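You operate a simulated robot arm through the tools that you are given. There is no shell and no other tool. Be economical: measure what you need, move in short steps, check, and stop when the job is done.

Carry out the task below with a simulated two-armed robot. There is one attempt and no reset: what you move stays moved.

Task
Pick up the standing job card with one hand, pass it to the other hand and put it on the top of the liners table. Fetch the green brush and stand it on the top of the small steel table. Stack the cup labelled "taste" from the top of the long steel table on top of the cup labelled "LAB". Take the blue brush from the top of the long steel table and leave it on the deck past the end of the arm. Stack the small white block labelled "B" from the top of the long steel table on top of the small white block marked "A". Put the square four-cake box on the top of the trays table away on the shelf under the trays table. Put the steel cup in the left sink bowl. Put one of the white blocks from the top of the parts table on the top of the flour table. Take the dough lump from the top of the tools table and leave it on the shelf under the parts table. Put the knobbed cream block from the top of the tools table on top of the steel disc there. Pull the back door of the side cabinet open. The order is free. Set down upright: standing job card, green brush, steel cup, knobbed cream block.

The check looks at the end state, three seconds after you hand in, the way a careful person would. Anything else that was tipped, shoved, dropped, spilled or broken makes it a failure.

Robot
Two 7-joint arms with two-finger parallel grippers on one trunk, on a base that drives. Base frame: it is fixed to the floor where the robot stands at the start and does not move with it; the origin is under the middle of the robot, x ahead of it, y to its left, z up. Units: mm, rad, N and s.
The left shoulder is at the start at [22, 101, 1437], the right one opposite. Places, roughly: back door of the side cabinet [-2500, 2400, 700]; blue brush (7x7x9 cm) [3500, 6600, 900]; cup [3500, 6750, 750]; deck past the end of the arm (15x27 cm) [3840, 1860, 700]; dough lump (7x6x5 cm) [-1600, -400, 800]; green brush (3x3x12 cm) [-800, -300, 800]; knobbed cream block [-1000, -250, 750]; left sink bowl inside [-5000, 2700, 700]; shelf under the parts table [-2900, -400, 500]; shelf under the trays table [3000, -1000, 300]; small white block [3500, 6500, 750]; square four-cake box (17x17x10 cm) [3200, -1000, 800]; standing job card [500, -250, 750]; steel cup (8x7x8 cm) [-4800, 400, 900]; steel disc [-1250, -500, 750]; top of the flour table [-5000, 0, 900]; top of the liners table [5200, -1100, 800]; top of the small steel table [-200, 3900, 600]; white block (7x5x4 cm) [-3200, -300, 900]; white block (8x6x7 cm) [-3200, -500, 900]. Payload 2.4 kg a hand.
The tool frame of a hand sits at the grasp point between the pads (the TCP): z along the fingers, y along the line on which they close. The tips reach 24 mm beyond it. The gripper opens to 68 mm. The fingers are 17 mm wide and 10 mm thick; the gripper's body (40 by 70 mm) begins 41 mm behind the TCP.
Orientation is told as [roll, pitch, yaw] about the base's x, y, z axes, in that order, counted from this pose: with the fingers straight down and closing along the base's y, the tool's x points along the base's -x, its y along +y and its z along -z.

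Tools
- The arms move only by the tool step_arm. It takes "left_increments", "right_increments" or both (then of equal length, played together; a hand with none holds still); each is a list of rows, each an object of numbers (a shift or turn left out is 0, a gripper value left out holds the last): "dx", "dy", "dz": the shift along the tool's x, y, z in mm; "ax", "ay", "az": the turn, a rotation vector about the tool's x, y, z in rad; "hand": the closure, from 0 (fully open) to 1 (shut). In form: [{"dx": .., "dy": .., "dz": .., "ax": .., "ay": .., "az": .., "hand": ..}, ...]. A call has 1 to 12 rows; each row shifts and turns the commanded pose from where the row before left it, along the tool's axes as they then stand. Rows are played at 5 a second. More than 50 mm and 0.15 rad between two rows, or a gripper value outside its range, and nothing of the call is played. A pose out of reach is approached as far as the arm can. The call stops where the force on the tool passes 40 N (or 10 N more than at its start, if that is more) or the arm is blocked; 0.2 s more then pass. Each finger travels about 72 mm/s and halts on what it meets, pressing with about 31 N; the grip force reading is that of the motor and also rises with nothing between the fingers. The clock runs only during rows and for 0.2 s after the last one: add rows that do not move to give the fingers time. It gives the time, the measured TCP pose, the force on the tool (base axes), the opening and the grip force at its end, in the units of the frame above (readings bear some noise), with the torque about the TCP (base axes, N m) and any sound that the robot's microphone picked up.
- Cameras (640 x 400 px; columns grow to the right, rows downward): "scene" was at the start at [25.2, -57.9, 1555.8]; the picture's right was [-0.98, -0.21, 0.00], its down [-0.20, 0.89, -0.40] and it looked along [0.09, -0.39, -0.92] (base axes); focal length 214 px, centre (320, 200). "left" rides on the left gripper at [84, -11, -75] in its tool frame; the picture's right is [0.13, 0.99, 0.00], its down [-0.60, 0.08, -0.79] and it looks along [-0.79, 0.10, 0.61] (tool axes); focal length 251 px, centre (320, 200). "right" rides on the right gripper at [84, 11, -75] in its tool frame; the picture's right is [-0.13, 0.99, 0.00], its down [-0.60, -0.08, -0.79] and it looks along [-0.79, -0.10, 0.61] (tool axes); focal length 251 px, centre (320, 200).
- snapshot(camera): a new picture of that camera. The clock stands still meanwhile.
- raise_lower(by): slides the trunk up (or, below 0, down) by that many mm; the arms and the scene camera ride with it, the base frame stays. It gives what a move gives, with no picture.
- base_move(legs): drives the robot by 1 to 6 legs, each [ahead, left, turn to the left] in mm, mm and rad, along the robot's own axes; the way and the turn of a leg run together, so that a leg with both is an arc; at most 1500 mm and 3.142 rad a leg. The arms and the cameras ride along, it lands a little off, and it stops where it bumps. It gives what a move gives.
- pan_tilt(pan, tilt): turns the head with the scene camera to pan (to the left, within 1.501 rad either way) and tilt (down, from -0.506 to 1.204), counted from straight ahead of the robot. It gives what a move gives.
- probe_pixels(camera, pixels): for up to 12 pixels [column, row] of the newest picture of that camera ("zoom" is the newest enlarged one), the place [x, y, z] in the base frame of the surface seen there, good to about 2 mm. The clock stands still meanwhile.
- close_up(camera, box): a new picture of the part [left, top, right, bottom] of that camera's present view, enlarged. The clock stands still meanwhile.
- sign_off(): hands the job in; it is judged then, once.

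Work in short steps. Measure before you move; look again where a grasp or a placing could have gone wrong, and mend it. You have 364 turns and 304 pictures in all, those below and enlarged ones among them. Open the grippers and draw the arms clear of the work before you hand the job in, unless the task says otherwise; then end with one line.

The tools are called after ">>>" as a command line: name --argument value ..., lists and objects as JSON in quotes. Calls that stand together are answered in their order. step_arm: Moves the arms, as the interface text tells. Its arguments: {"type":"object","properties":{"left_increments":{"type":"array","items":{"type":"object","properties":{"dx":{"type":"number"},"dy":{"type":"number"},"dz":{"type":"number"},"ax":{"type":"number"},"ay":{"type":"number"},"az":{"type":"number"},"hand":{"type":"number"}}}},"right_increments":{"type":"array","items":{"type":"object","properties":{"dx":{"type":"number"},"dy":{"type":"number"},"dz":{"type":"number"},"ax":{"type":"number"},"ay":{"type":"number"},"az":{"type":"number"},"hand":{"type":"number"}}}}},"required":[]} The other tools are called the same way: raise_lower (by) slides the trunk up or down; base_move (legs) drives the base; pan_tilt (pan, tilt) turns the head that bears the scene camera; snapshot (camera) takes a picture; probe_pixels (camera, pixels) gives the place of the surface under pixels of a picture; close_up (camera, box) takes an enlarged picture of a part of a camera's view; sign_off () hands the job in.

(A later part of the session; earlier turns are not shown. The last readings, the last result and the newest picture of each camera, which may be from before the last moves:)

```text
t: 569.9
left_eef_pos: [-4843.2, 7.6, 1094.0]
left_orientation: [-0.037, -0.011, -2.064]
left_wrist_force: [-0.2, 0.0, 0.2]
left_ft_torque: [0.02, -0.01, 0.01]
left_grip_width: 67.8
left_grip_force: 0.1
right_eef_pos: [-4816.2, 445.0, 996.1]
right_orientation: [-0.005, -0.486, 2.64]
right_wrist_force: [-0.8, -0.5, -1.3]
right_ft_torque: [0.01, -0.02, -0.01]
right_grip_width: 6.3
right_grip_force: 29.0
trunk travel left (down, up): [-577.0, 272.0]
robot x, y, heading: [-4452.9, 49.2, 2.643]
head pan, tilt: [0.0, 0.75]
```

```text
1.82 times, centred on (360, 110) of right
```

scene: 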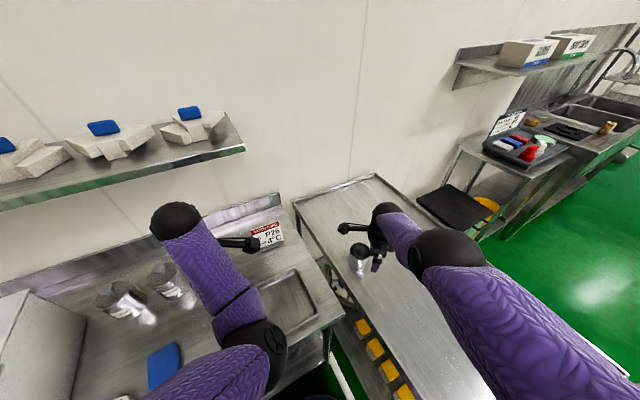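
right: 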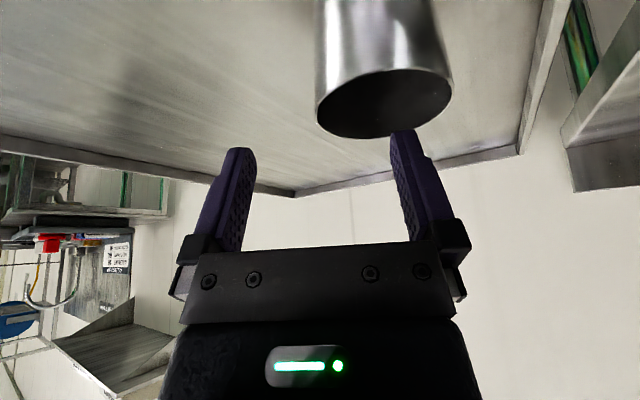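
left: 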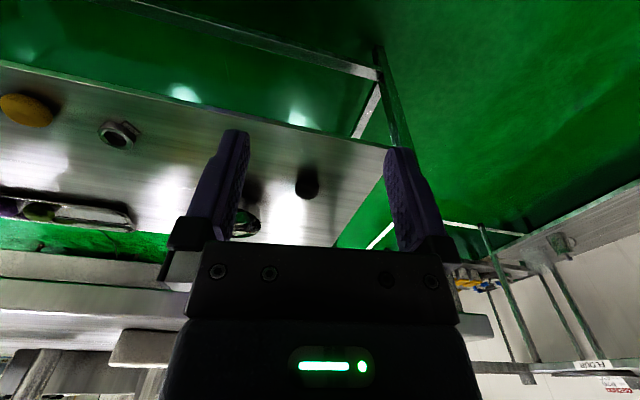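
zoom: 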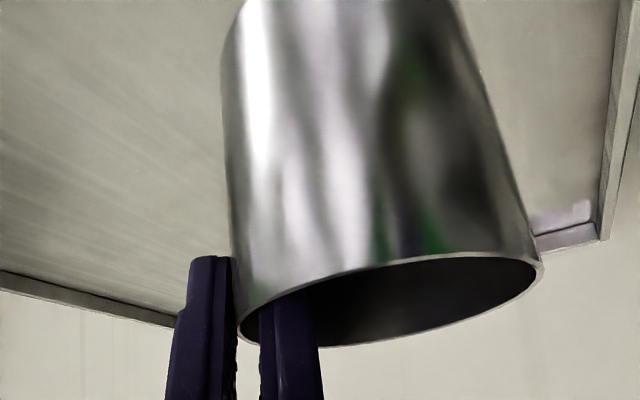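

Cup held. I back out diagonally, turn north, and drive to the sink.

>>> base_move --legs '[[-650, 0, 0], [0, 0, -1.07], [1400, 0, 0], [1200, 0, 0]]'

>>> pan_tilt --pan 0.9 --tilt 0.5

>>> snapshot --camera "scene"

```text
t: 588.4
left_eef_pos: [-4044.5, 2655.0, 1094.4]
left_orientation: [-0.036, -0.013, 3.125]
left_wrist_force: [-0.3, 0.3, -0.6]
left_ft_torque: [0.0, -0.03, 0.01]
left_grip_width: 68.0
left_grip_force: 0.0
right_eef_pos: [-3644.3, 2830.7, 996.3]
right_orientation: [-0.002, -0.487, 1.545]
right_wrist_force: [0.3, -0.4, -0.7]
right_ft_torque: [-0.03, -0.01, 0.02]
right_grip_width: 6.0
right_grip_force: 29.2
trunk travel left (down, up): [-577.0, 272.0]
robot x, y, heading: [-3829.3, 2328.8, 1.549]
head pan, tilt: [0.0, 0.75]
```

```text
t: 589.6
left_eef_pos: [-4046.0, 2653.1, 1093.9]
left_orientation: [-0.036, -0.012, 3.124]
left_wrist_force: [0.2, 0.3, -0.7]
left_ft_torque: [-0.02, -0.01, -0.01]
left_grip_width: 67.9
left_grip_force: 0.1
right_eef_pos: [-3642.3, 2830.0, 996.0]
right_orientation: [-0.003, -0.485, 1.545]
right_wrist_force: [0.2, -0.1, -0.2]
right_ft_torque: [0.01, -0.09, 0.02]
right_grip_width: 6.0
right_grip_force: 28.8
trunk travel left (down, up): [-577.0, 272.0]
robot x, y, heading: [-3830.0, 2327.9, 1.55]
head pan, tilt: [0.901, 0.499]
```

```text
127 pictures are left
```

scene: 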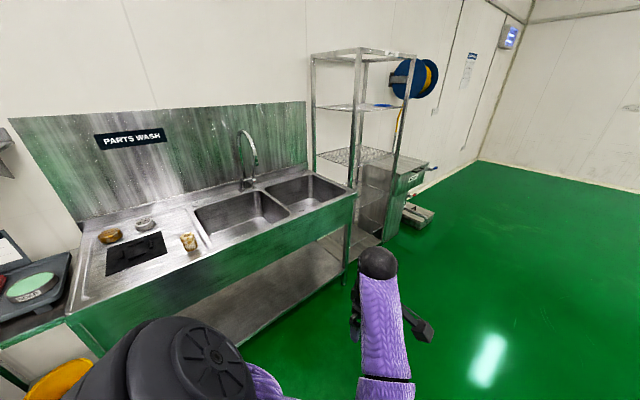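

Left bowl at (240,215). Probe.

>>> probe_pixels --camera "scene" --pixels '[[235, 222], [245, 232], [205, 210], [255, 195], [280, 205], [225, 240], [195, 255], [350, 190], [85, 310], [205, 235], [240, 215], [310, 190]]'

>>> close_up --camera "scene" --box '[160, 160, 360, 270]'

```text
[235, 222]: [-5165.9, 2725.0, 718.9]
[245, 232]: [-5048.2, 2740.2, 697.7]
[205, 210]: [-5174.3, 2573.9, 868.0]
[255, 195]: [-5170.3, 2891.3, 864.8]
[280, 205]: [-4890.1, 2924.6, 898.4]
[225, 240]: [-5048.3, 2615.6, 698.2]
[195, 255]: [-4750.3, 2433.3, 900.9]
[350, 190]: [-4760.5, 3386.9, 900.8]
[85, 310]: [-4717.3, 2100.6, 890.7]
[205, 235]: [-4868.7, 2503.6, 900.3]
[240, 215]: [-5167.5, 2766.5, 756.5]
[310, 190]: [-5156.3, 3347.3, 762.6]
```

```text
3.20 times, centred on (260, 215) of scene
```

zoom: 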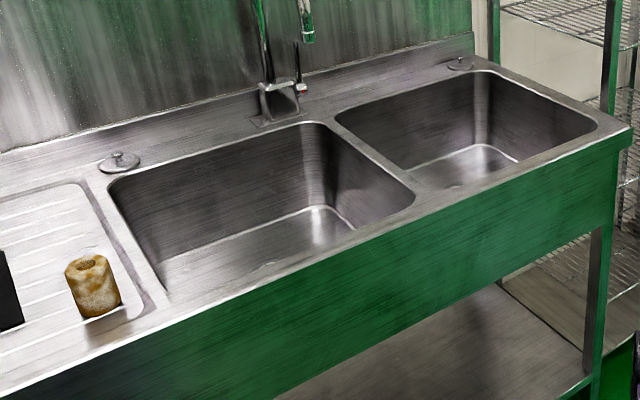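

Bowl floor z≈698, rim 900, front x≈−4700. Before going in, I try drawing the left hand back and up out of the way.

>>> step_arm --left_increments '[{"dy": 30}, {"dy": 30}, {"dy": 30}, {"dz": -30}, {"dz": -30}, {}]'

>>> pan_tilt --pan 0.3 --tilt 0.9

>>> snapshot --camera "scene"

```text
t: 590.5
left_eef_pos: [-4069.2, 2632.7, 1109.4]
left_orientation: [-0.174, -0.044, -3.138]
left_wrist_force: [-0.8, 0.2, 0.2]
left_ft_torque: [-0.01, -0.01, 0.05]
left_grip_width: 68.0
left_grip_force: 0.0
left hand out of reach, approached as far as the arm can: row 1, 2, 3, 4
right_eef_pos: [-3643.0, 2830.8, 996.6]
right_orientation: [-0.004, -0.486, 1.545]
right_wrist_force: [-1.1, 0.0, -0.6]
right_ft_torque: [-0.03, -0.05, -0.04]
right_grip_width: 6.3
right_grip_force: 28.8
trunk travel left (down, up): [-577.0, 272.0]
robot x, y, heading: [-3829.2, 2326.9, 1.545]
head pan, tilt: [0.901, 0.499]
stopped in row 4 (left hand): the arm was blocked; the commanded pose is now the measured one
```

```text
t: 591.5
left_eef_pos: [-4066.8, 2632.7, 1108.7]
left_orientation: [-0.174, -0.043, -3.137]
left_wrist_force: [0.5, 0.9, -0.3]
left_ft_torque: [0.01, 0.01, -0.01]
left_grip_width: 68.0
left_grip_force: 0.1
right_eef_pos: [-3643.6, 2831.0, 996.9]
right_orientation: [-0.003, -0.487, 1.544]
right_wrist_force: [0.5, 0.5, -1.5]
right_ft_torque: [-0.03, -0.03, -0.02]
right_grip_width: 6.2
right_grip_force: 28.7
trunk travel left (down, up): [-577.0, 272.0]
robot x, y, heading: [-3831.2, 2326.4, 1.549]
head pan, tilt: [0.3, 0.901]
```

```text
125 pictures are left
```

scene: 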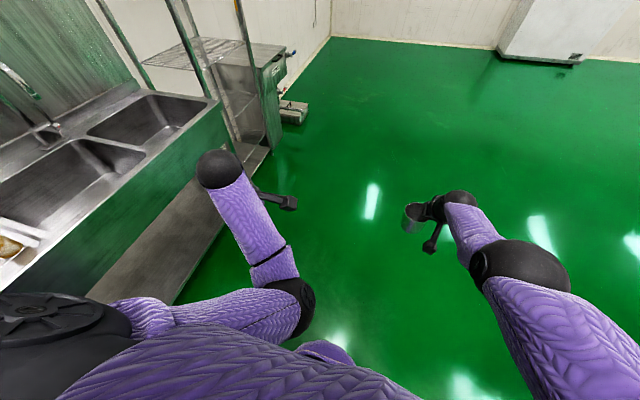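

The left elbow is folded inward across the chest. I try stretching the left arm out forward-left to straighten the elbow, then draw it back.

>>> step_arm --left_increments '[{"ax": 0.14}, {"dy": -45}, {"dy": -45}, {"dy": -45}, {"dy": -45}, {"dx": -40}, {"dx": -40}, {"dx": -40}, {"dx": -40}, {}]'

>>> snapshot --camera "scene"

```text
t: 593.7
left_eef_pos: [-4222.2, 2800.8, 1167.5]
left_orientation: [-0.311, -0.032, 3.14]
left_wrist_force: [0.1, 0.0, 0.5]
left_ft_torque: [-0.01, -0.01, -0.01]
left_grip_width: 68.1
left_grip_force: 0.1
right_eef_pos: [-3643.3, 2832.1, 995.5]
right_orientation: [-0.004, -0.487, 1.546]
right_wrist_force: [0.6, -0.4, -0.8]
right_ft_torque: [0.0, -0.02, 0.05]
right_grip_width: 6.2
right_grip_force: 28.9
trunk travel left (down, up): [-577.0, 272.0]
robot x, y, heading: [-3828.0, 2325.9, 1.546]
head pan, tilt: [0.3, 0.901]
```

```text
124 pictures are left
```

scene: 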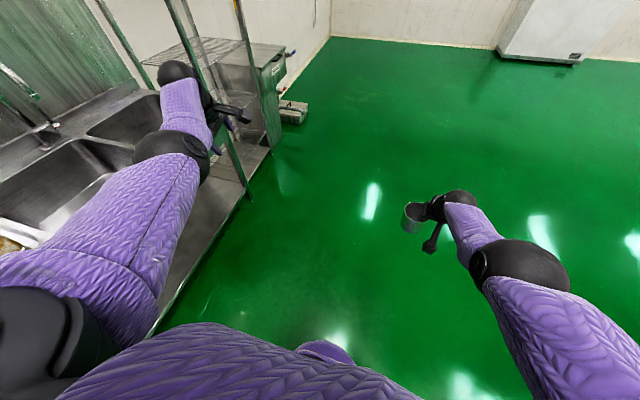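

The elbow is now straight. I level the wrist and draw the hand back and down, watching how the elbow bends.

>>> step_arm --left_increments '[{"ax": -0.15}, {"ax": -0.15}, {"dz": 40}, {"dz": 40}, {"dz": 40}, {"dy": 30, "dx": 15}, {"dy": 30, "dx": 15}, {"dy": 30, "dx": 15}, {"dy": 30, "dx": 15}, {"dy": 30, "dx": 15}, {}]'

>>> snapshot --camera "scene"

```text
t: 596.1
left_eef_pos: [-4128.1, 2595.1, 1050.9]
left_orientation: [-0.013, -0.033, 3.14]
left_wrist_force: [-0.6, -0.9, -0.8]
left_ft_torque: [0.01, -0.02, 0.03]
left_grip_width: 67.9
left_grip_force: 0.1
left hand out of reach, approached as far as the arm can: row 1, 2, 3, 4, 5
right_eef_pos: [-3643.4, 2830.4, 997.7]
right_orientation: [-0.006, -0.487, 1.545]
right_wrist_force: [-0.1, 0.0, -1.3]
right_ft_torque: [-0.01, -0.04, -0.01]
right_grip_width: 5.9
right_grip_force: 29.0
trunk travel left (down, up): [-577.0, 272.0]
robot x, y, heading: [-3830.4, 2325.0, 1.545]
head pan, tilt: [0.3, 0.901]
```

```text
123 pictures are left
```

scene: 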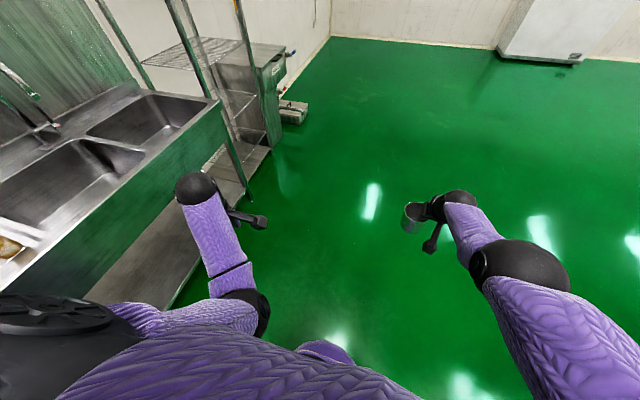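

Elbow still inward but the hand is nearer. Draw it back a bit more so it stays in front of the sink.

>>> step_arm --left_increments '[{"dy": 30}, {"dy": 30}, {"dy": 20}, {}]'

```text
t: 597.1
left_eef_pos: [-4136.1, 2518.1, 1056.3]
left_orientation: [-0.027, -0.055, -3.136]
left_wrist_force: [-0.7, 0.3, -0.3]
left_ft_torque: [-0.02, 0.02, 0.02]
left_grip_width: 67.7
left_grip_force: 0.0
right_eef_pos: [-3644.3, 2830.8, 995.8]
right_orientation: [-0.004, -0.486, 1.545]
right_wrist_force: [0.9, 0.5, -0.8]
right_ft_torque: [0.01, -0.01, 0.01]
right_grip_width: 6.1
right_grip_force: 29.1
trunk travel left (down, up): [-577.0, 272.0]
robot x, y, heading: [-3826.9, 2327.7, 1.55]
head pan, tilt: [0.3, 0.901]
```

Now turn west and approach the sink: target robot (−4430, 2584).

>>> base_move --legs '[[0, 0, 1.592], [0, -256, 0], [500, 0, 0]]'

>>> pan_tilt --pan 0 --tilt 0.7

>>> snapshot --camera "scene"

```text
t: 605.3
left_eef_pos: [-4514.3, 2273.9, 1054.0]
left_orientation: [-0.02, -0.058, -1.546]
left_wrist_force: [-0.3, -0.9, -0.2]
left_ft_torque: [-0.01, -0.01, -0.02]
left_grip_width: 68.0
left_grip_force: 0.1
right_eef_pos: [-4838.9, 2760.5, 996.9]
right_orientation: [-0.003, -0.487, 3.137]
right_wrist_force: [-0.8, 0.0, -0.8]
right_ft_torque: [0.02, 0.04, -0.01]
right_grip_width: 6.2
right_grip_force: 28.6
trunk travel left (down, up): [-577.0, 272.0]
robot x, y, heading: [-4330.2, 2585.7, 3.139]
head pan, tilt: [0.3, 0.901]
```

```text
t: 606.1
left_eef_pos: [-4513.8, 2272.6, 1054.2]
left_orientation: [-0.021, -0.059, -1.545]
left_wrist_force: [-0.8, 0.4, -1.4]
left_ft_torque: [-0.05, -0.03, -0.03]
left_grip_width: 68.0
left_grip_force: 0.1
right_eef_pos: [-4838.2, 2759.9, 995.9]
right_orientation: [-0.006, -0.487, 3.136]
right_wrist_force: [-0.3, 0.1, -0.5]
right_ft_torque: [0.05, 0.01, 0.0]
right_grip_width: 5.9
right_grip_force: 29.0
trunk travel left (down, up): [-577.0, 272.0]
robot x, y, heading: [-4329.7, 2585.3, 3.141]
head pan, tilt: [0.0, 0.7]
```

```text
122 pictures are left
```

scene: 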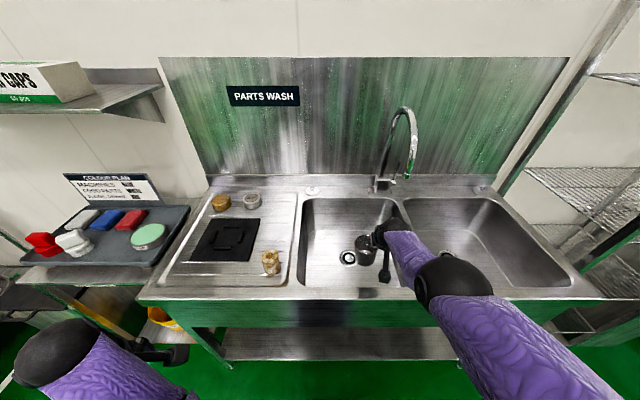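

>>> probe_pixels --camera "scene" --pixels '[[347, 257], [298, 260], [330, 275], [320, 285], [310, 225], [395, 205], [412, 270], [345, 290], [345, 298], [325, 240], [368, 285], [405, 215]]'

>>> close_up --camera "scene" --box '[290, 180, 430, 310]'

```text
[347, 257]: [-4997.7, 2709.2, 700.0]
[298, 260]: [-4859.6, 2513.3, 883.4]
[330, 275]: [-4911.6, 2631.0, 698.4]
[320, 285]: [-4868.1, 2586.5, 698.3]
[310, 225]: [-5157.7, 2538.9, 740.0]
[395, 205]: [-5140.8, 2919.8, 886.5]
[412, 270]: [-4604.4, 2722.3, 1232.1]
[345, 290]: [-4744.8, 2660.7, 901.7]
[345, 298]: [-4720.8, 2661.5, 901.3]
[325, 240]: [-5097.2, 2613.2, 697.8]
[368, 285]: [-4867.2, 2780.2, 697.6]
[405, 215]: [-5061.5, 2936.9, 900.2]
```

```text
3.08 times, centred on (360, 245) of scene
```

zoom: 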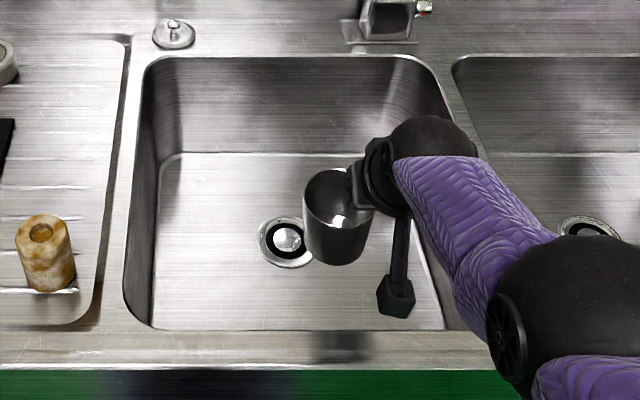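

Bowl y 2513–2930, floor 698, drain at (−4998,2709). I drive 110 ahead and lower the trunk 120.

>>> base_move --legs '[[108, 0, 0]]'

>>> raise_lower --by -120

>>> snapshot --camera "scene"

```text
t: 607.3
left_eef_pos: [-4621.8, 2273.3, 1054.3]
left_orientation: [-0.02, -0.06, -1.545]
left_wrist_force: [0.0, 1.0, 0.4]
left_ft_torque: [0.01, 0.01, 0.0]
left_grip_width: 68.0
left_grip_force: 0.0
right_eef_pos: [-4947.9, 2759.8, 995.6]
right_orientation: [-0.004, -0.483, 3.141]
right_wrist_force: [0.3, -0.2, -1.1]
right_ft_torque: [0.04, 0.03, 0.01]
right_grip_width: 5.9
right_grip_force: 28.8
trunk travel left (down, up): [-577.0, 272.0]
robot x, y, heading: [-4441.1, 2585.8, 3.136]
head pan, tilt: [0.0, 0.7]
```

```text
t: 608.8
left_eef_pos: [-4620.8, 2272.1, 935.0]
left_orientation: [-0.022, -0.067, -1.543]
left_wrist_force: [-0.6, -0.8, 0.3]
left_ft_torque: [0.0, -0.02, 0.01]
left_grip_width: 68.1
left_grip_force: 0.1
right_eef_pos: [-4946.4, 2758.1, 869.2]
right_orientation: [-0.004, -0.473, 3.138]
right_wrist_force: [0.4, 0.6, -0.7]
right_ft_torque: [0.0, 0.03, 0.01]
right_grip_width: 6.3
right_grip_force: 28.8
trunk travel left (down, up): [-457.0, 392.0]
robot x, y, heading: [-4438.2, 2583.0, 3.141]
head pan, tilt: [0.0, 0.7]
```

```text
120 pictures are left
```

scene: 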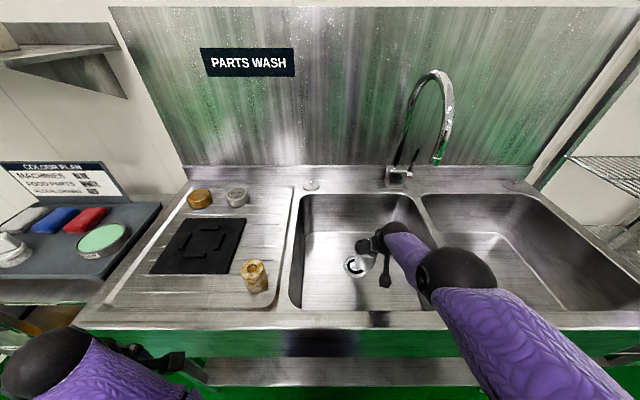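

>>> step_arm --right_increments '[{"dx": 26, "dz": 21}, {"dx": 26, "dz": 21}, {"dx": 22, "dz": 18}, {}]'

>>> close_up --camera "scene" --box '[280, 180, 460, 320]'

```text
t: 609.8
left_eef_pos: [-4624.2, 2271.9, 935.5]
left_orientation: [-0.021, -0.064, -1.541]
left_wrist_force: [0.0, -0.4, 0.0]
left_ft_torque: [0.01, 0.03, 0.04]
left_grip_width: 68.1
left_grip_force: 0.0
right_eef_pos: [-4897.7, 2756.6, 794.2]
right_orientation: [-0.004, -0.479, 3.141]
right_wrist_force: [-32.6, 4.2, 19.9]
right_ft_torque: [-0.13, -3.43, 0.37]
right_grip_width: 6.2
right_grip_force: 29.5
right hand out of reach, approached as far as the arm can: row 1, 2, 3
trunk travel left (down, up): [-457.0, 392.0]
robot x, y, heading: [-4440.6, 2585.7, 3.139]
head pan, tilt: [0.0, 0.7]
```

```text
2.86 times, centred on (370, 250) of scene
```

zoom: 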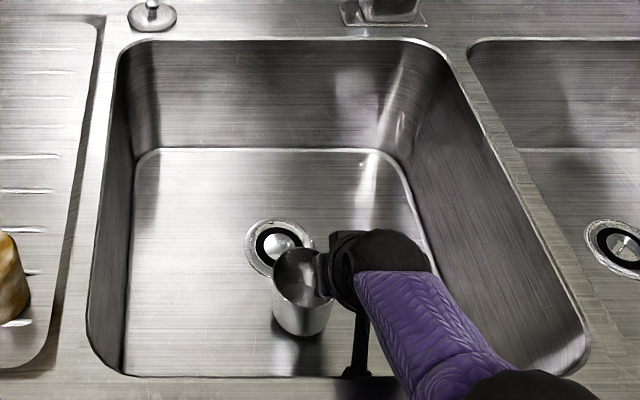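

The hand camera touches the bowl's front wall; move forward 35 mm.

>>> step_arm --right_increments '[{"dx": -16, "dz": 8}, {"dx": -15, "dz": 8}, {}]'

```text
t: 610.6
left_eef_pos: [-4621.0, 2270.2, 935.5]
left_orientation: [-0.024, -0.064, -1.541]
left_wrist_force: [0.8, 0.1, -0.4]
left_ft_torque: [0.02, -0.01, 0.0]
left_grip_width: 68.2
left_grip_force: 0.0
right_eef_pos: [-4904.1, 2758.1, 804.9]
right_orientation: [-0.004, -0.472, 3.14]
right_wrist_force: [0.5, -0.5, -1.8]
right_ft_torque: [0.06, -0.04, 0.0]
right_grip_width: 6.3
right_grip_force: 29.0
right hand out of reach, approached as far as the arm can: row 1, 2
trunk travel left (down, up): [-457.0, 392.0]
robot x, y, heading: [-4438.4, 2585.2, 3.14]
head pan, tilt: [0.0, 0.7]
```

>>> base_move --legs '[[22, 0, 0]]'

>>> raise_lower --by -25

>>> close_up --camera "scene" --box '[280, 180, 460, 320]'

```text
t: 611.4
left_eef_pos: [-4644.4, 2271.7, 935.0]
left_orientation: [-0.022, -0.067, -1.543]
left_wrist_force: [-0.1, -0.3, 0.2]
left_ft_torque: [0.02, -0.03, 0.0]
left_grip_width: 68.3
left_grip_force: 0.1
right_eef_pos: [-4927.7, 2758.5, 804.8]
right_orientation: [-0.002, -0.474, 3.139]
right_wrist_force: [-0.3, -0.1, -1.8]
right_ft_torque: [-0.03, -0.01, 0.03]
right_grip_width: 6.4
right_grip_force: 29.0
trunk travel left (down, up): [-457.0, 392.0]
robot x, y, heading: [-4457.4, 2586.3, 3.139]
head pan, tilt: [0.0, 0.7]
```

```text
t: 612.1
left_eef_pos: [-4643.5, 2269.6, 909.7]
left_orientation: [-0.022, -0.069, -1.54]
left_wrist_force: [-0.2, 0.0, -0.1]
left_ft_torque: [0.0, 0.03, 0.0]
left_grip_width: 67.9
left_grip_force: 0.2
right_eef_pos: [-4926.4, 2758.2, 778.3]
right_orientation: [-0.005, -0.473, 3.139]
right_wrist_force: [0.0, -0.1, -1.2]
right_ft_torque: [0.05, 0.01, -0.02]
right_grip_width: 6.3
right_grip_force: 28.8
trunk travel left (down, up): [-432.0, 417.0]
robot x, y, heading: [-4465.9, 2583.3, 3.139]
head pan, tilt: [0.0, 0.7]
```

```text
2.86 times, centred on (370, 250) of scene
```

zoom: 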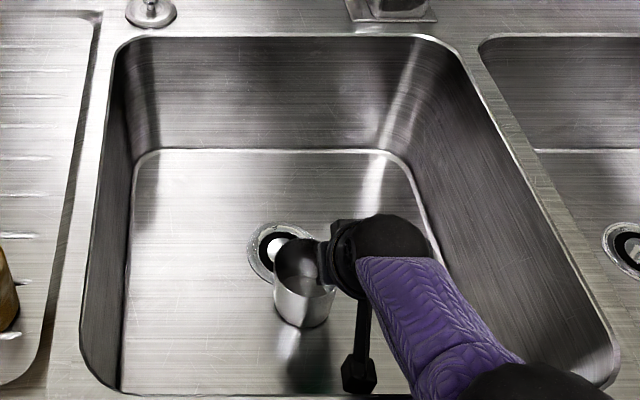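

>>> raise_lower --by -5

>>> raise_lower --by -2

```text
t: 612.7
left_eef_pos: [-4643.5, 2270.4, 906.7]
left_orientation: [-0.023, -0.069, -1.54]
left_wrist_force: [-0.3, -1.0, 1.0]
left_ft_torque: [-0.01, 0.0, -0.01]
left_grip_width: 68.0
left_grip_force: 0.0
right_eef_pos: [-4927.7, 2758.0, 774.4]
right_orientation: [-0.004, -0.477, 3.138]
right_wrist_force: [-1.6, 3.6, 11.1]
right_ft_torque: [-0.11, -0.19, 0.07]
right_grip_width: 6.2
right_grip_force: 29.2
trunk travel left (down, up): [-427.0, 422.0]
robot x, y, heading: [-4462.2, 2582.7, 3.14]
head pan, tilt: [0.0, 0.7]
```

```text
t: 613.2
left_eef_pos: [-4641.9, 2269.9, 904.6]
left_orientation: [-0.022, -0.069, -1.541]
left_wrist_force: [0.2, 0.1, -0.1]
left_ft_torque: [0.0, -0.04, -0.01]
left_grip_width: 67.9
left_grip_force: 0.1
right_eef_pos: [-4926.9, 2758.7, 774.9]
right_orientation: [-0.006, -0.48, 3.139]
right_wrist_force: [-3.6, 8.3, 23.7]
right_ft_torque: [-0.16, -0.2, 0.07]
right_grip_width: 6.4
right_grip_force: 29.0
trunk travel left (down, up): [-425.0, 424.0]
robot x, y, heading: [-4463.3, 2584.0, 3.139]
head pan, tilt: [0.0, 0.7]
```

Contact (24 N). Open and lift straight up with the trunk.

>>> step_arm --right_increments '[{"hand": 0.6}, {"hand": 0.2}, {"hand": 0}, {}, {}]'

>>> raise_lower --by 60

>>> close_up --camera "scene" --box '[280, 180, 460, 320]'

```text
t: 614.4
left_eef_pos: [-4643.6, 2270.0, 905.9]
left_orientation: [-0.023, -0.069, -1.54]
left_wrist_force: [-0.1, -0.2, 0.0]
left_ft_torque: [0.01, -0.01, -0.04]
left_grip_width: 68.1
left_grip_force: 0.1
right_eef_pos: [-4927.3, 2758.7, 771.4]
right_orientation: [-0.005, -0.473, 3.138]
right_wrist_force: [0.0, -0.5, -0.4]
right_ft_torque: [-0.02, 0.01, -0.03]
right_grip_width: 67.6
right_grip_force: 0.1
trunk travel left (down, up): [-425.0, 424.0]
robot x, y, heading: [-4462.8, 2584.0, 3.142]
head pan, tilt: [0.0, 0.7]
```

```text
t: 615.4
left_eef_pos: [-4643.4, 2267.7, 965.1]
left_orientation: [-0.021, -0.072, -1.54]
left_wrist_force: [0.5, -0.2, 0.7]
left_ft_torque: [0.02, -0.02, 0.03]
left_grip_width: 67.9
left_grip_force: 0.1
right_eef_pos: [-4925.8, 2757.3, 834.0]
right_orientation: [-0.005, -0.475, 3.138]
right_wrist_force: [-0.5, -0.5, -1.4]
right_ft_torque: [-0.01, 0.01, -0.01]
right_grip_width: 68.1
right_grip_force: 0.2
trunk travel left (down, up): [-485.0, 364.0]
robot x, y, heading: [-4460.4, 2585.8, 3.139]
head pan, tilt: [0.0, 0.7]
```

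```text
2.86 times, centred on (370, 250) of scene
```

zoom: 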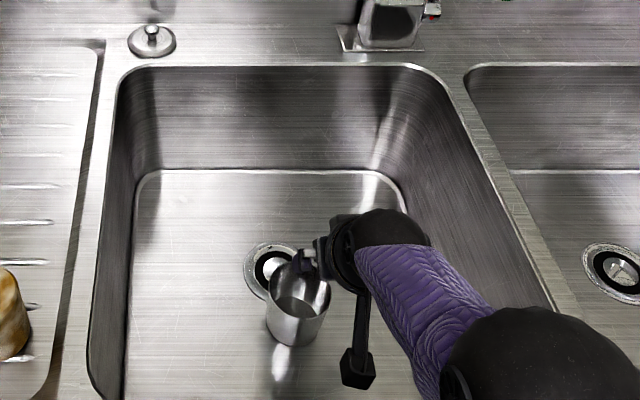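

Cup stands in the bowl. Raise further, back off and verify.

>>> raise_lower --by 150

>>> base_move --legs '[[-450, 0, 0]]'

>>> close_up --camera "scene" --box '[280, 160, 460, 290]'

>>> pan_tilt --pan -1.5 --tilt 0.4

>>> snapshot --camera "scene"

```text
t: 617.1
left_eef_pos: [-4643.9, 2267.0, 1114.7]
left_orientation: [-0.021, -0.075, -1.539]
left_wrist_force: [-0.3, -1.0, 0.7]
left_ft_torque: [0.01, -0.02, 0.0]
left_grip_width: 67.8
left_grip_force: 0.1
right_eef_pos: [-4929.9, 2758.4, 994.7]
right_orientation: [-0.005, -0.498, 3.138]
right_wrist_force: [0.8, 0.7, -0.3]
right_ft_torque: [-0.04, 0.03, 0.0]
right_grip_width: 67.9
right_grip_force: 0.1
trunk travel left (down, up): [-635.0, 214.0]
robot x, y, heading: [-4461.5, 2587.7, 3.138]
head pan, tilt: [0.0, 0.7]
```

```text
t: 619.9
left_eef_pos: [-4189.5, 2267.0, 1114.4]
left_orientation: [-0.022, -0.072, -1.545]
left_wrist_force: [-0.2, -0.7, 0.3]
left_ft_torque: [0.0, 0.01, 0.03]
left_grip_width: 68.2
left_grip_force: 0.0
right_eef_pos: [-4475.3, 2758.9, 996.0]
right_orientation: [-0.004, -0.498, 3.135]
right_wrist_force: [-0.2, 1.9, 0.7]
right_ft_torque: [-0.01, -0.01, 0.01]
right_grip_width: 68.1
right_grip_force: 0.1
trunk travel left (down, up): [-635.0, 214.0]
robot x, y, heading: [-4007.7, 2588.0, 3.14]
head pan, tilt: [0.0, 0.7]
```

```text
3.08 times, centred on (370, 225) of scene
```

zoom: 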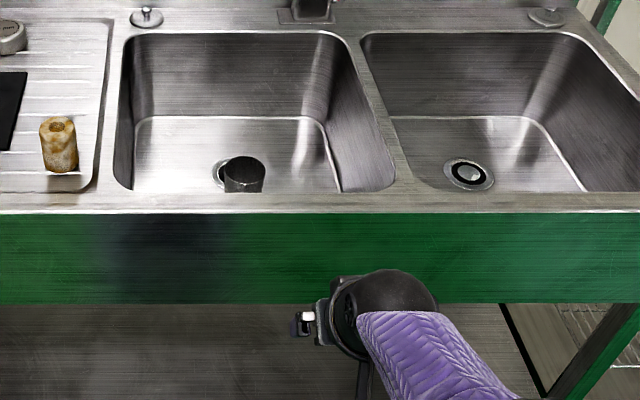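

```text
t: 621.5
left_eef_pos: [-4190.5, 2266.7, 1114.6]
left_orientation: [-0.022, -0.075, -1.543]
left_wrist_force: [-0.6, 0.0, 0.8]
left_ft_torque: [0.0, 0.03, 0.01]
left_grip_width: 68.0
left_grip_force: 0.1
right_eef_pos: [-4476.0, 2757.8, 995.3]
right_orientation: [-0.005, -0.498, 3.135]
right_wrist_force: [0.4, 0.3, -0.1]
right_ft_torque: [0.01, 0.0, 0.04]
right_grip_width: 67.9
right_grip_force: 0.1
trunk travel left (down, up): [-635.0, 214.0]
robot x, y, heading: [-4010.6, 2581.6, 3.139]
head pan, tilt: [-1.499, 0.4]
```

```text
115 pictures are left
```

scene: 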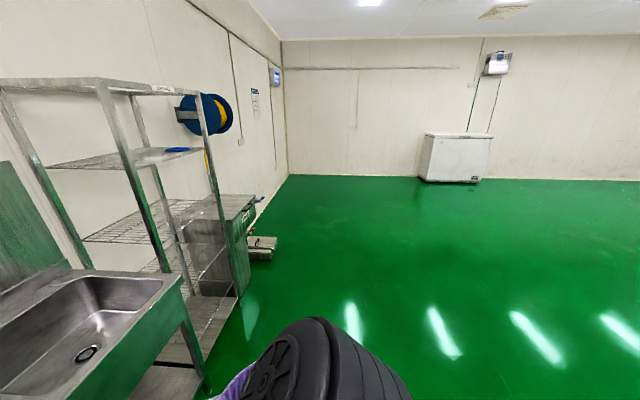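

Cup is upright in the left bowl. Now turn east to find the side cabinet.

>>> base_move --legs '[[0, 0, -3.14]]'

>>> pan_tilt --pan 0 --tilt 0.4

>>> snapshot --camera "scene"

```text
t: 629.2
left_eef_pos: [-3825.3, 2900.8, 1115.8]
left_orientation: [-0.023, -0.075, 1.601]
left_wrist_force: [-0.6, 0.4, 0.1]
left_ft_torque: [0.0, -0.02, -0.02]
left_grip_width: 67.9
left_grip_force: 0.1
right_eef_pos: [-3540.0, 2411.1, 995.0]
right_orientation: [-0.006, -0.497, -0.004]
right_wrist_force: [-0.5, 0.3, 0.1]
right_ft_torque: [-0.02, -0.02, -0.03]
right_grip_width: 67.8
right_grip_force: 0.1
trunk travel left (down, up): [-635.0, 214.0]
robot x, y, heading: [-4007.8, 2588.2, -0.008]
head pan, tilt: [-1.499, 0.4]
```

```text
t: 630.8
left_eef_pos: [-3825.2, 2901.7, 1114.9]
left_orientation: [-0.023, -0.077, 1.602]
left_wrist_force: [-0.5, 0.1, -0.1]
left_ft_torque: [0.03, 0.0, 0.01]
left_grip_width: 68.0
left_grip_force: 0.1
right_eef_pos: [-3541.5, 2410.5, 995.6]
right_orientation: [-0.006, -0.498, -0.006]
right_wrist_force: [0.1, 0.1, -0.5]
right_ft_torque: [0.01, 0.0, 0.0]
right_grip_width: 68.0
right_grip_force: 0.1
trunk travel left (down, up): [-635.0, 214.0]
robot x, y, heading: [-4008.7, 2584.6, -0.001]
head pan, tilt: [0.0, 0.4]
```

```text
114 pictures are left
```

scene: 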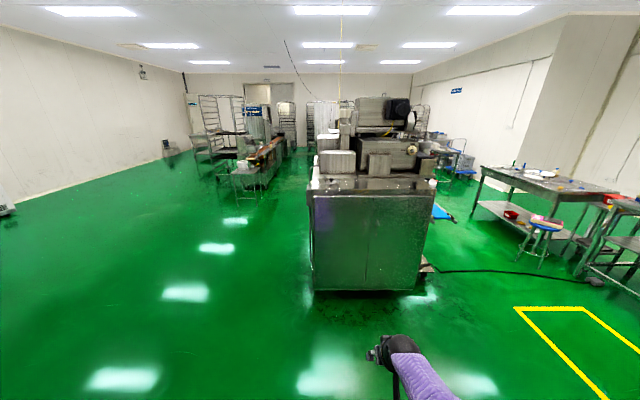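

>>> close_up --camera "scene" --box '[290, 140, 460, 310]'

>>> probe_pixels --camera "scene" --pixels '[[315, 285], [418, 285], [315, 200], [430, 200], [365, 240], [340, 175], [310, 200], [245, 180]]'

```text
2.35 times, centred on (375, 225) of scene
```

zoom: 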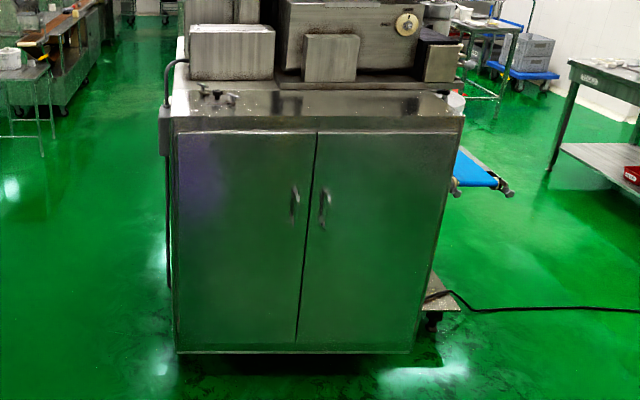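

```text
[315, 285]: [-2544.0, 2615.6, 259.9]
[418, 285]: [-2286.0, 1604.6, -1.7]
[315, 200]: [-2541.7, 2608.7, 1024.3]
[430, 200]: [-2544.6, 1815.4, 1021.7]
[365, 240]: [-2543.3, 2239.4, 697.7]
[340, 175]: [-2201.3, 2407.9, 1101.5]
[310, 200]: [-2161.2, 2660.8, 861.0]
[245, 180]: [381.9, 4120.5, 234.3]
```

Double door on the west face (x=−2543); the back (north) leaf has its handle near the seam. I drive closer and measure the handle.

>>> base_move --legs '[[600, -150, 0]]'

>>> snapshot --camera "scene"

>>> close_up --camera "scene" --box '[320, 180, 420, 260]'

```text
t: 634.3
left_eef_pos: [-3225.7, 2745.2, 1115.7]
left_orientation: [-0.022, -0.077, 1.598]
left_wrist_force: [0.3, -0.2, -0.1]
left_ft_torque: [0.01, 0.01, 0.01]
left_grip_width: 67.8
left_grip_force: 0.1
right_eef_pos: [-2942.1, 2252.9, 994.7]
right_orientation: [-0.006, -0.498, -0.008]
right_wrist_force: [-0.4, 0.6, -0.1]
right_ft_torque: [0.01, 0.01, -0.03]
right_grip_width: 67.8
right_grip_force: 0.2
trunk travel left (down, up): [-635.0, 214.0]
robot x, y, heading: [-3411.6, 2425.6, -0.009]
head pan, tilt: [0.0, 0.4]
```

```text
112 pictures are left
```

scene: 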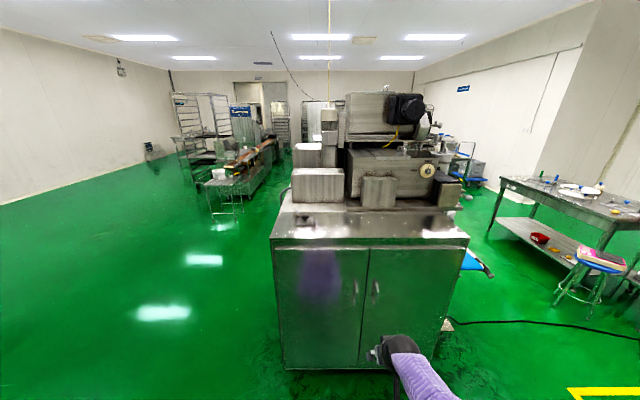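

```text
5.00 times, centred on (370, 220) of scene
```

zoom: 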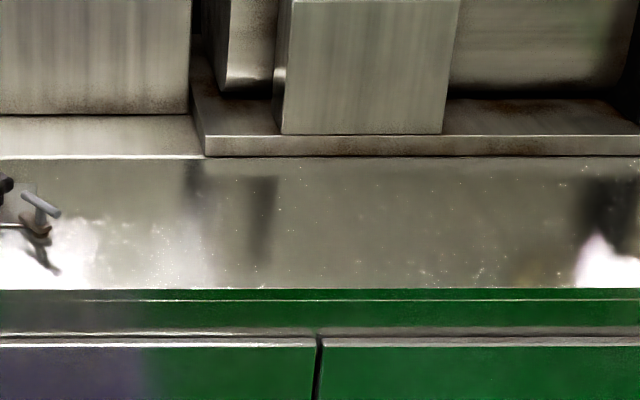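

>>> close_up --camera "scene" --box '[335, 265, 400, 320]'

>>> probe_pixels --camera "zoom" --pixels '[[185, 165], [185, 200], [190, 250], [195, 300], [395, 200], [400, 250], [320, 200], [140, 220], [190, 225], [185, 180], [197, 280], [240, 230]]'

```text
7.27 times, centred on (368, 292) of scene
```

zoom: 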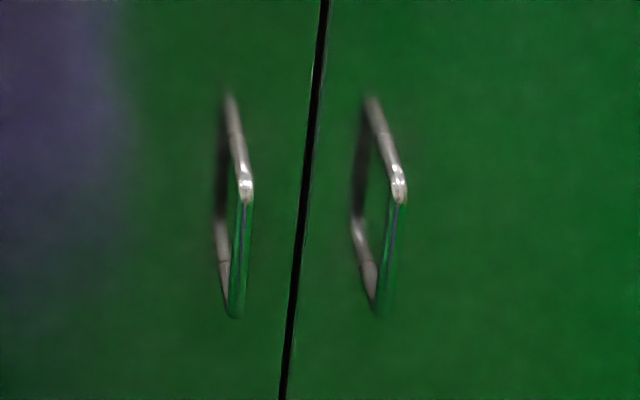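

```text
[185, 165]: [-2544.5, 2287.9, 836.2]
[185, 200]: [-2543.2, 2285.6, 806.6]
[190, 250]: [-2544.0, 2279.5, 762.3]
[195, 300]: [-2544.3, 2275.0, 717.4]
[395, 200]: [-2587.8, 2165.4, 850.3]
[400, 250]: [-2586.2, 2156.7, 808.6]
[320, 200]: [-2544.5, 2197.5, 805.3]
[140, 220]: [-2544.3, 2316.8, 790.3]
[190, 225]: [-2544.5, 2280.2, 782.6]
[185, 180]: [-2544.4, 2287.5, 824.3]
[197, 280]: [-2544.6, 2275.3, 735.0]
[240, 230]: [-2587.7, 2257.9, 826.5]
```

Handle bar: vertical at (−2588, 2256), z ~755–855; hinge near y≈2600. I tilt the right hand to ~1.0 rad forward and lower the trunk to bring TCP to z≈805.

>>> step_arm --right_increments '[{"ay": -0.13}, {"ay": -0.13}, {"ay": -0.13}, {"ay": -0.12}, {}]'

>>> raise_lower --by -190

```text
t: 635.5
left_eef_pos: [-3226.0, 2745.6, 1115.2]
left_orientation: [-0.022, -0.077, 1.598]
left_wrist_force: [-0.5, 0.2, 0.0]
left_ft_torque: [0.02, -0.01, 0.01]
left_grip_width: 68.2
left_grip_force: 0.1
right_eef_pos: [-2944.1, 2253.6, 995.0]
right_orientation: [-0.009, -1.008, -0.003]
right_wrist_force: [0.3, -0.2, 0.1]
right_ft_torque: [0.0, 0.0, 0.02]
right_grip_width: 68.1
right_grip_force: 0.0
trunk travel left (down, up): [-635.0, 214.0]
robot x, y, heading: [-3410.3, 2429.2, -0.011]
head pan, tilt: [0.0, 0.4]
```

```text
t: 637.6
left_eef_pos: [-3226.5, 2745.0, 926.0]
left_orientation: [-0.023, -0.073, 1.596]
left_wrist_force: [0.5, -0.3, -0.2]
left_ft_torque: [-0.01, 0.01, 0.01]
left_grip_width: 68.0
left_grip_force: 0.0
right_eef_pos: [-2942.5, 2253.8, 805.6]
right_orientation: [-0.008, -1.009, -0.004]
right_wrist_force: [-0.6, -0.3, 0.2]
right_ft_torque: [0.0, -0.02, 0.03]
right_grip_width: 68.2
right_grip_force: 0.0
trunk travel left (down, up): [-445.0, 404.0]
robot x, y, heading: [-3414.7, 2429.2, -0.009]
head pan, tilt: [0.0, 0.4]
```

>>> base_move --legs '[[260, 5, 0.008]]'

>>> snapshot --camera "right"

```text
t: 639.4
left_eef_pos: [-2970.9, 2752.2, 925.0]
left_orientation: [-0.023, -0.077, 1.612]
left_wrist_force: [1.1, -0.3, -0.6]
left_ft_torque: [0.03, 0.04, 0.03]
left_grip_width: 68.1
left_grip_force: 0.1
right_eef_pos: [-2680.5, 2262.9, 804.9]
right_orientation: [-0.007, -1.007, 0.009]
right_wrist_force: [-0.3, -0.8, -1.0]
right_ft_torque: [-0.01, 0.01, -0.01]
right_grip_width: 67.9
right_grip_force: 0.1
trunk travel left (down, up): [-445.0, 404.0]
robot x, y, heading: [-3149.4, 2431.5, 0.009]
head pan, tilt: [0.0, 0.4]
```

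```text
109 pictures are left
```

right: 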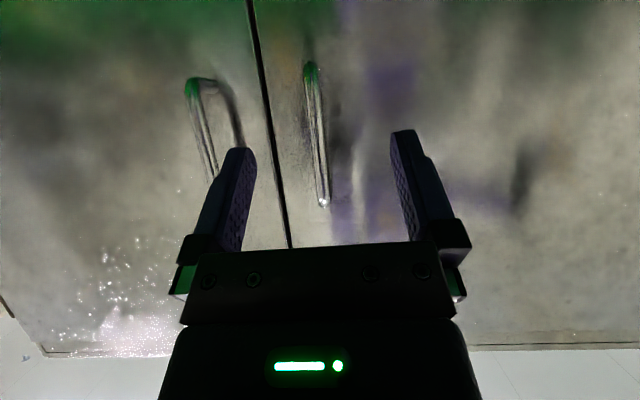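

Handle lies between the fingers. Advance 92 mm and check, then close.

>>> base_move --legs '[[92, -5, 0]]'

>>> step_arm --right_increments '[{"hand": 0.5}, {"hand": 1}, {}, {}]'

>>> snapshot --camera "right"

```text
t: 640.5
left_eef_pos: [-2876.9, 2748.0, 925.0]
left_orientation: [-0.022, -0.077, 1.611]
left_wrist_force: [0.2, -1.0, 0.4]
left_ft_torque: [0.0, 0.03, -0.01]
left_grip_width: 67.8
left_grip_force: 0.0
right_eef_pos: [-2587.8, 2259.5, 805.6]
right_orientation: [-0.009, -1.008, 0.009]
right_wrist_force: [-0.4, -0.1, 0.3]
right_ft_torque: [0.04, 0.05, 0.03]
right_grip_width: 67.9
right_grip_force: 0.1
trunk travel left (down, up): [-445.0, 404.0]
robot x, y, heading: [-3062.3, 2430.9, 0.01]
head pan, tilt: [0.0, 0.4]
```

```text
t: 641.5
left_eef_pos: [-2878.0, 2746.0, 925.8]
left_orientation: [-0.021, -0.079, 1.61]
left_wrist_force: [0.3, 0.1, 0.3]
left_ft_torque: [0.0, -0.02, 0.04]
left_grip_width: 68.3
left_grip_force: 0.1
right_eef_pos: [-2588.8, 2256.4, 805.3]
right_orientation: [-0.006, -1.008, 0.003]
right_wrist_force: [-0.6, -21.2, 4.1]
right_ft_torque: [0.07, 0.28, -0.25]
right_grip_width: 11.8
right_grip_force: 31.7
trunk travel left (down, up): [-445.0, 404.0]
robot x, y, heading: [-3056.6, 2429.1, 0.005]
head pan, tilt: [0.0, 0.4]
```

```text
108 pictures are left
```

right: 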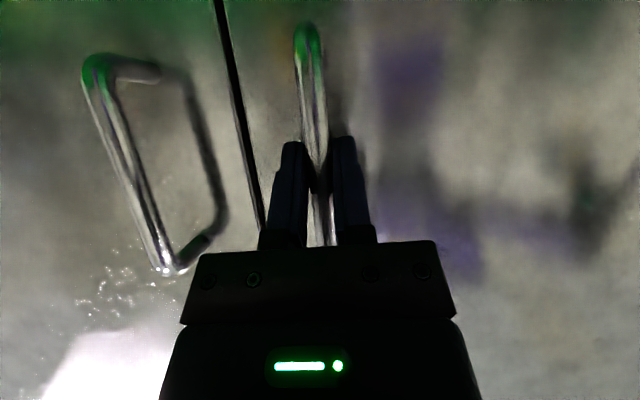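

Handle gripped (11.8 mm). Pull along the hinge arc: first ~30°.

>>> base_move --legs '[[-60, 12, 0], [-50, 22, 0]]'

>>> snapshot --camera "scene"

```text
t: 642.8
left_eef_pos: [-2942.4, 2761.8, 925.7]
left_orientation: [-0.022, -0.076, 1.607]
left_wrist_force: [0.1, 0.5, 0.0]
left_ft_torque: [0.01, 0.04, -0.01]
left_grip_width: 68.2
left_grip_force: 0.0
right_eef_pos: [-2653.8, 2267.5, 805.9]
right_orientation: [-0.012, -1.007, 0.002]
right_wrist_force: [-0.4, -2.0, -4.6]
right_ft_torque: [0.42, -0.53, -0.05]
right_grip_width: 11.8
right_grip_force: 32.5
trunk travel left (down, up): [-445.0, 404.0]
robot x, y, heading: [-3123.3, 2445.2, 0.005]
head pan, tilt: [0.0, 0.4]
stopped in leg 2: the force on the tool passed its limit at 43 N (the readings are from after the stop); the commanded pose is now the measured one
```

```text
107 pictures are left
```

scene: 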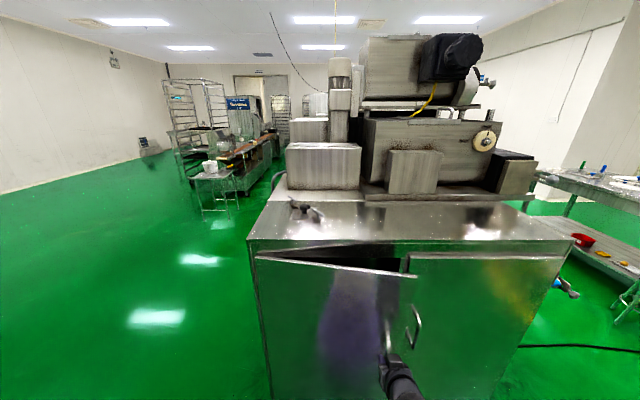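

Door leaf is swinging. Continue the arc in smaller legs.

>>> base_move --legs '[[-47, 20, 0], [-44, 28, 0]]'

>>> base_move --legs '[[-40, 33, 0], [-35, 39, 0]]'

```text
t: 644.5
left_eef_pos: [-3035.8, 2810.0, 925.2]
left_orientation: [-0.024, -0.077, 1.602]
left_wrist_force: [-0.5, -0.6, -0.6]
left_ft_torque: [0.0, -0.01, 0.0]
left_grip_width: 68.0
left_grip_force: 0.1
right_eef_pos: [-2749.2, 2313.4, 805.6]
right_orientation: [-0.017, -1.006, -0.001]
right_wrist_force: [-2.5, -3.9, 7.1]
right_ft_torque: [0.44, 0.4, -0.16]
right_grip_width: 12.0
right_grip_force: 32.6
trunk travel left (down, up): [-445.0, 404.0]
robot x, y, heading: [-3212.7, 2489.0, -0.0]
head pan, tilt: [0.0, 0.4]
stopped in leg 2: the force on the tool passed its limit at 41 N (the readings are from after the stop); the commanded pose is now the measured one
```

```text
t: 645.9
left_eef_pos: [-3111.0, 2880.7, 926.4]
left_orientation: [-0.025, -0.079, 1.601]
left_wrist_force: [-0.5, 0.2, 0.9]
left_ft_torque: [0.0, -0.02, -0.04]
left_grip_width: 68.1
left_grip_force: 0.2
right_eef_pos: [-2827.0, 2383.4, 802.1]
right_orientation: [-0.014, -1.003, -0.003]
right_wrist_force: [-23.9, -19.3, 0.7]
right_ft_torque: [0.44, 0.18, -0.15]
right_grip_width: 12.0
right_grip_force: 32.5
trunk travel left (down, up): [-445.0, 404.0]
robot x, y, heading: [-3293.1, 2564.4, 0.002]
head pan, tilt: [0.0, 0.4]
```

Fitted hinge ≈(−2553,2610), r≈355; at ~45° now. Continue to ~80°.

>>> base_move --legs '[[-31, 43, 0], [-24, 48, 0]]'

>>> base_move --legs '[[-17, 50, 0], [-9, 53, 0]]'

>>> snapshot --camera "scene"

```text
t: 647.4
left_eef_pos: [-3163.9, 2972.3, 925.5]
left_orientation: [-0.025, -0.077, 1.602]
left_wrist_force: [-0.2, 0.4, 0.4]
left_ft_torque: [-0.02, 0.0, -0.04]
left_grip_width: 67.7
left_grip_force: 0.1
right_eef_pos: [-2880.7, 2475.1, 802.7]
right_orientation: [-0.017, -1.001, -0.003]
right_wrist_force: [-16.0, -6.5, 1.0]
right_ft_torque: [0.63, -0.32, -0.03]
right_grip_width: 11.9
right_grip_force: 32.1
trunk travel left (down, up): [-445.0, 404.0]
robot x, y, heading: [-3342.7, 2655.8, 0.002]
head pan, tilt: [0.0, 0.4]
```

```text
t: 648.9
left_eef_pos: [-3188.2, 3075.2, 925.6]
left_orientation: [-0.022, -0.077, 1.601]
left_wrist_force: [-0.3, -0.7, 1.2]
left_ft_torque: [0.0, 0.01, 0.0]
left_grip_width: 67.9
left_grip_force: 0.1
right_eef_pos: [-2904.8, 2578.5, 802.7]
right_orientation: [-0.018, -1.0, -0.004]
right_wrist_force: [-3.3, -1.7, 1.8]
right_ft_torque: [0.68, -0.26, -0.06]
right_grip_width: 12.1
right_grip_force: 32.9
trunk travel left (down, up): [-445.0, 404.0]
robot x, y, heading: [-3367.4, 2761.2, -0.002]
head pan, tilt: [0.0, 0.4]
```

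```text
106 pictures are left
```

scene: 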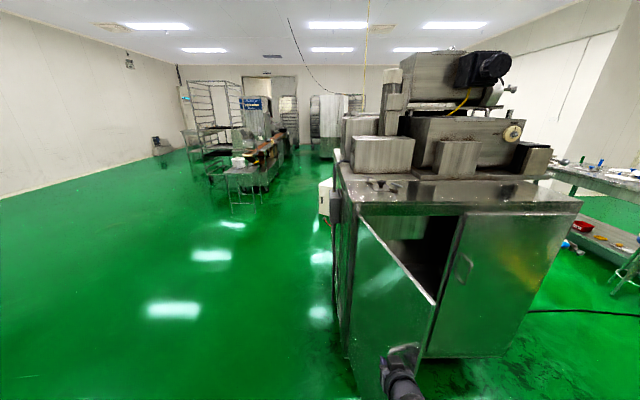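

Door open ~80°. I open the fingers partially (avoid pressing the leaf) and back away west.

>>> step_arm --right_increments '[{"hand": 0.75}, {"hand": 0.6}, {}, {}]'

>>> base_move --legs '[[-250, 0, 0]]'

>>> snapshot --camera "scene"

```text
t: 649.9
left_eef_pos: [-3187.3, 3076.1, 925.1]
left_orientation: [-0.023, -0.077, 1.602]
left_wrist_force: [-0.6, -0.6, 0.5]
left_ft_torque: [-0.02, 0.03, -0.01]
left_grip_width: 67.9
left_grip_force: 0.0
right_eef_pos: [-2904.7, 2578.9, 801.8]
right_orientation: [-0.018, -1.0, -0.002]
right_wrist_force: [0.3, -0.6, 0.4]
right_ft_torque: [0.01, 0.0, -0.03]
right_grip_width: 27.3
right_grip_force: 0.1
trunk travel left (down, up): [-445.0, 404.0]
robot x, y, heading: [-3371.2, 2760.5, -0.0]
head pan, tilt: [0.0, 0.4]
```

```text
t: 651.7
left_eef_pos: [-3439.6, 3077.4, 925.2]
left_orientation: [-0.022, -0.077, 1.601]
left_wrist_force: [-1.2, 0.0, -0.2]
left_ft_torque: [0.01, -0.02, -0.03]
left_grip_width: 67.9
left_grip_force: 0.2
right_eef_pos: [-3157.4, 2578.7, 802.4]
right_orientation: [-0.017, -1.0, -0.003]
right_wrist_force: [0.3, 0.4, -0.1]
right_ft_torque: [0.02, -0.01, -0.05]
right_grip_width: 27.3
right_grip_force: 0.1
trunk travel left (down, up): [-445.0, 404.0]
robot x, y, heading: [-3623.0, 2758.7, -0.004]
head pan, tilt: [0.0, 0.4]
```

```text
105 pictures are left
```

scene: 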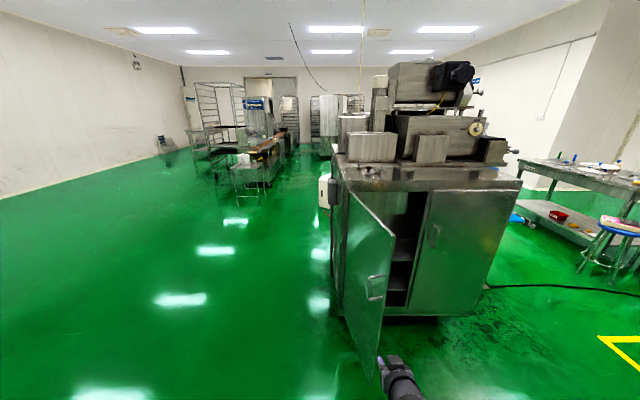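

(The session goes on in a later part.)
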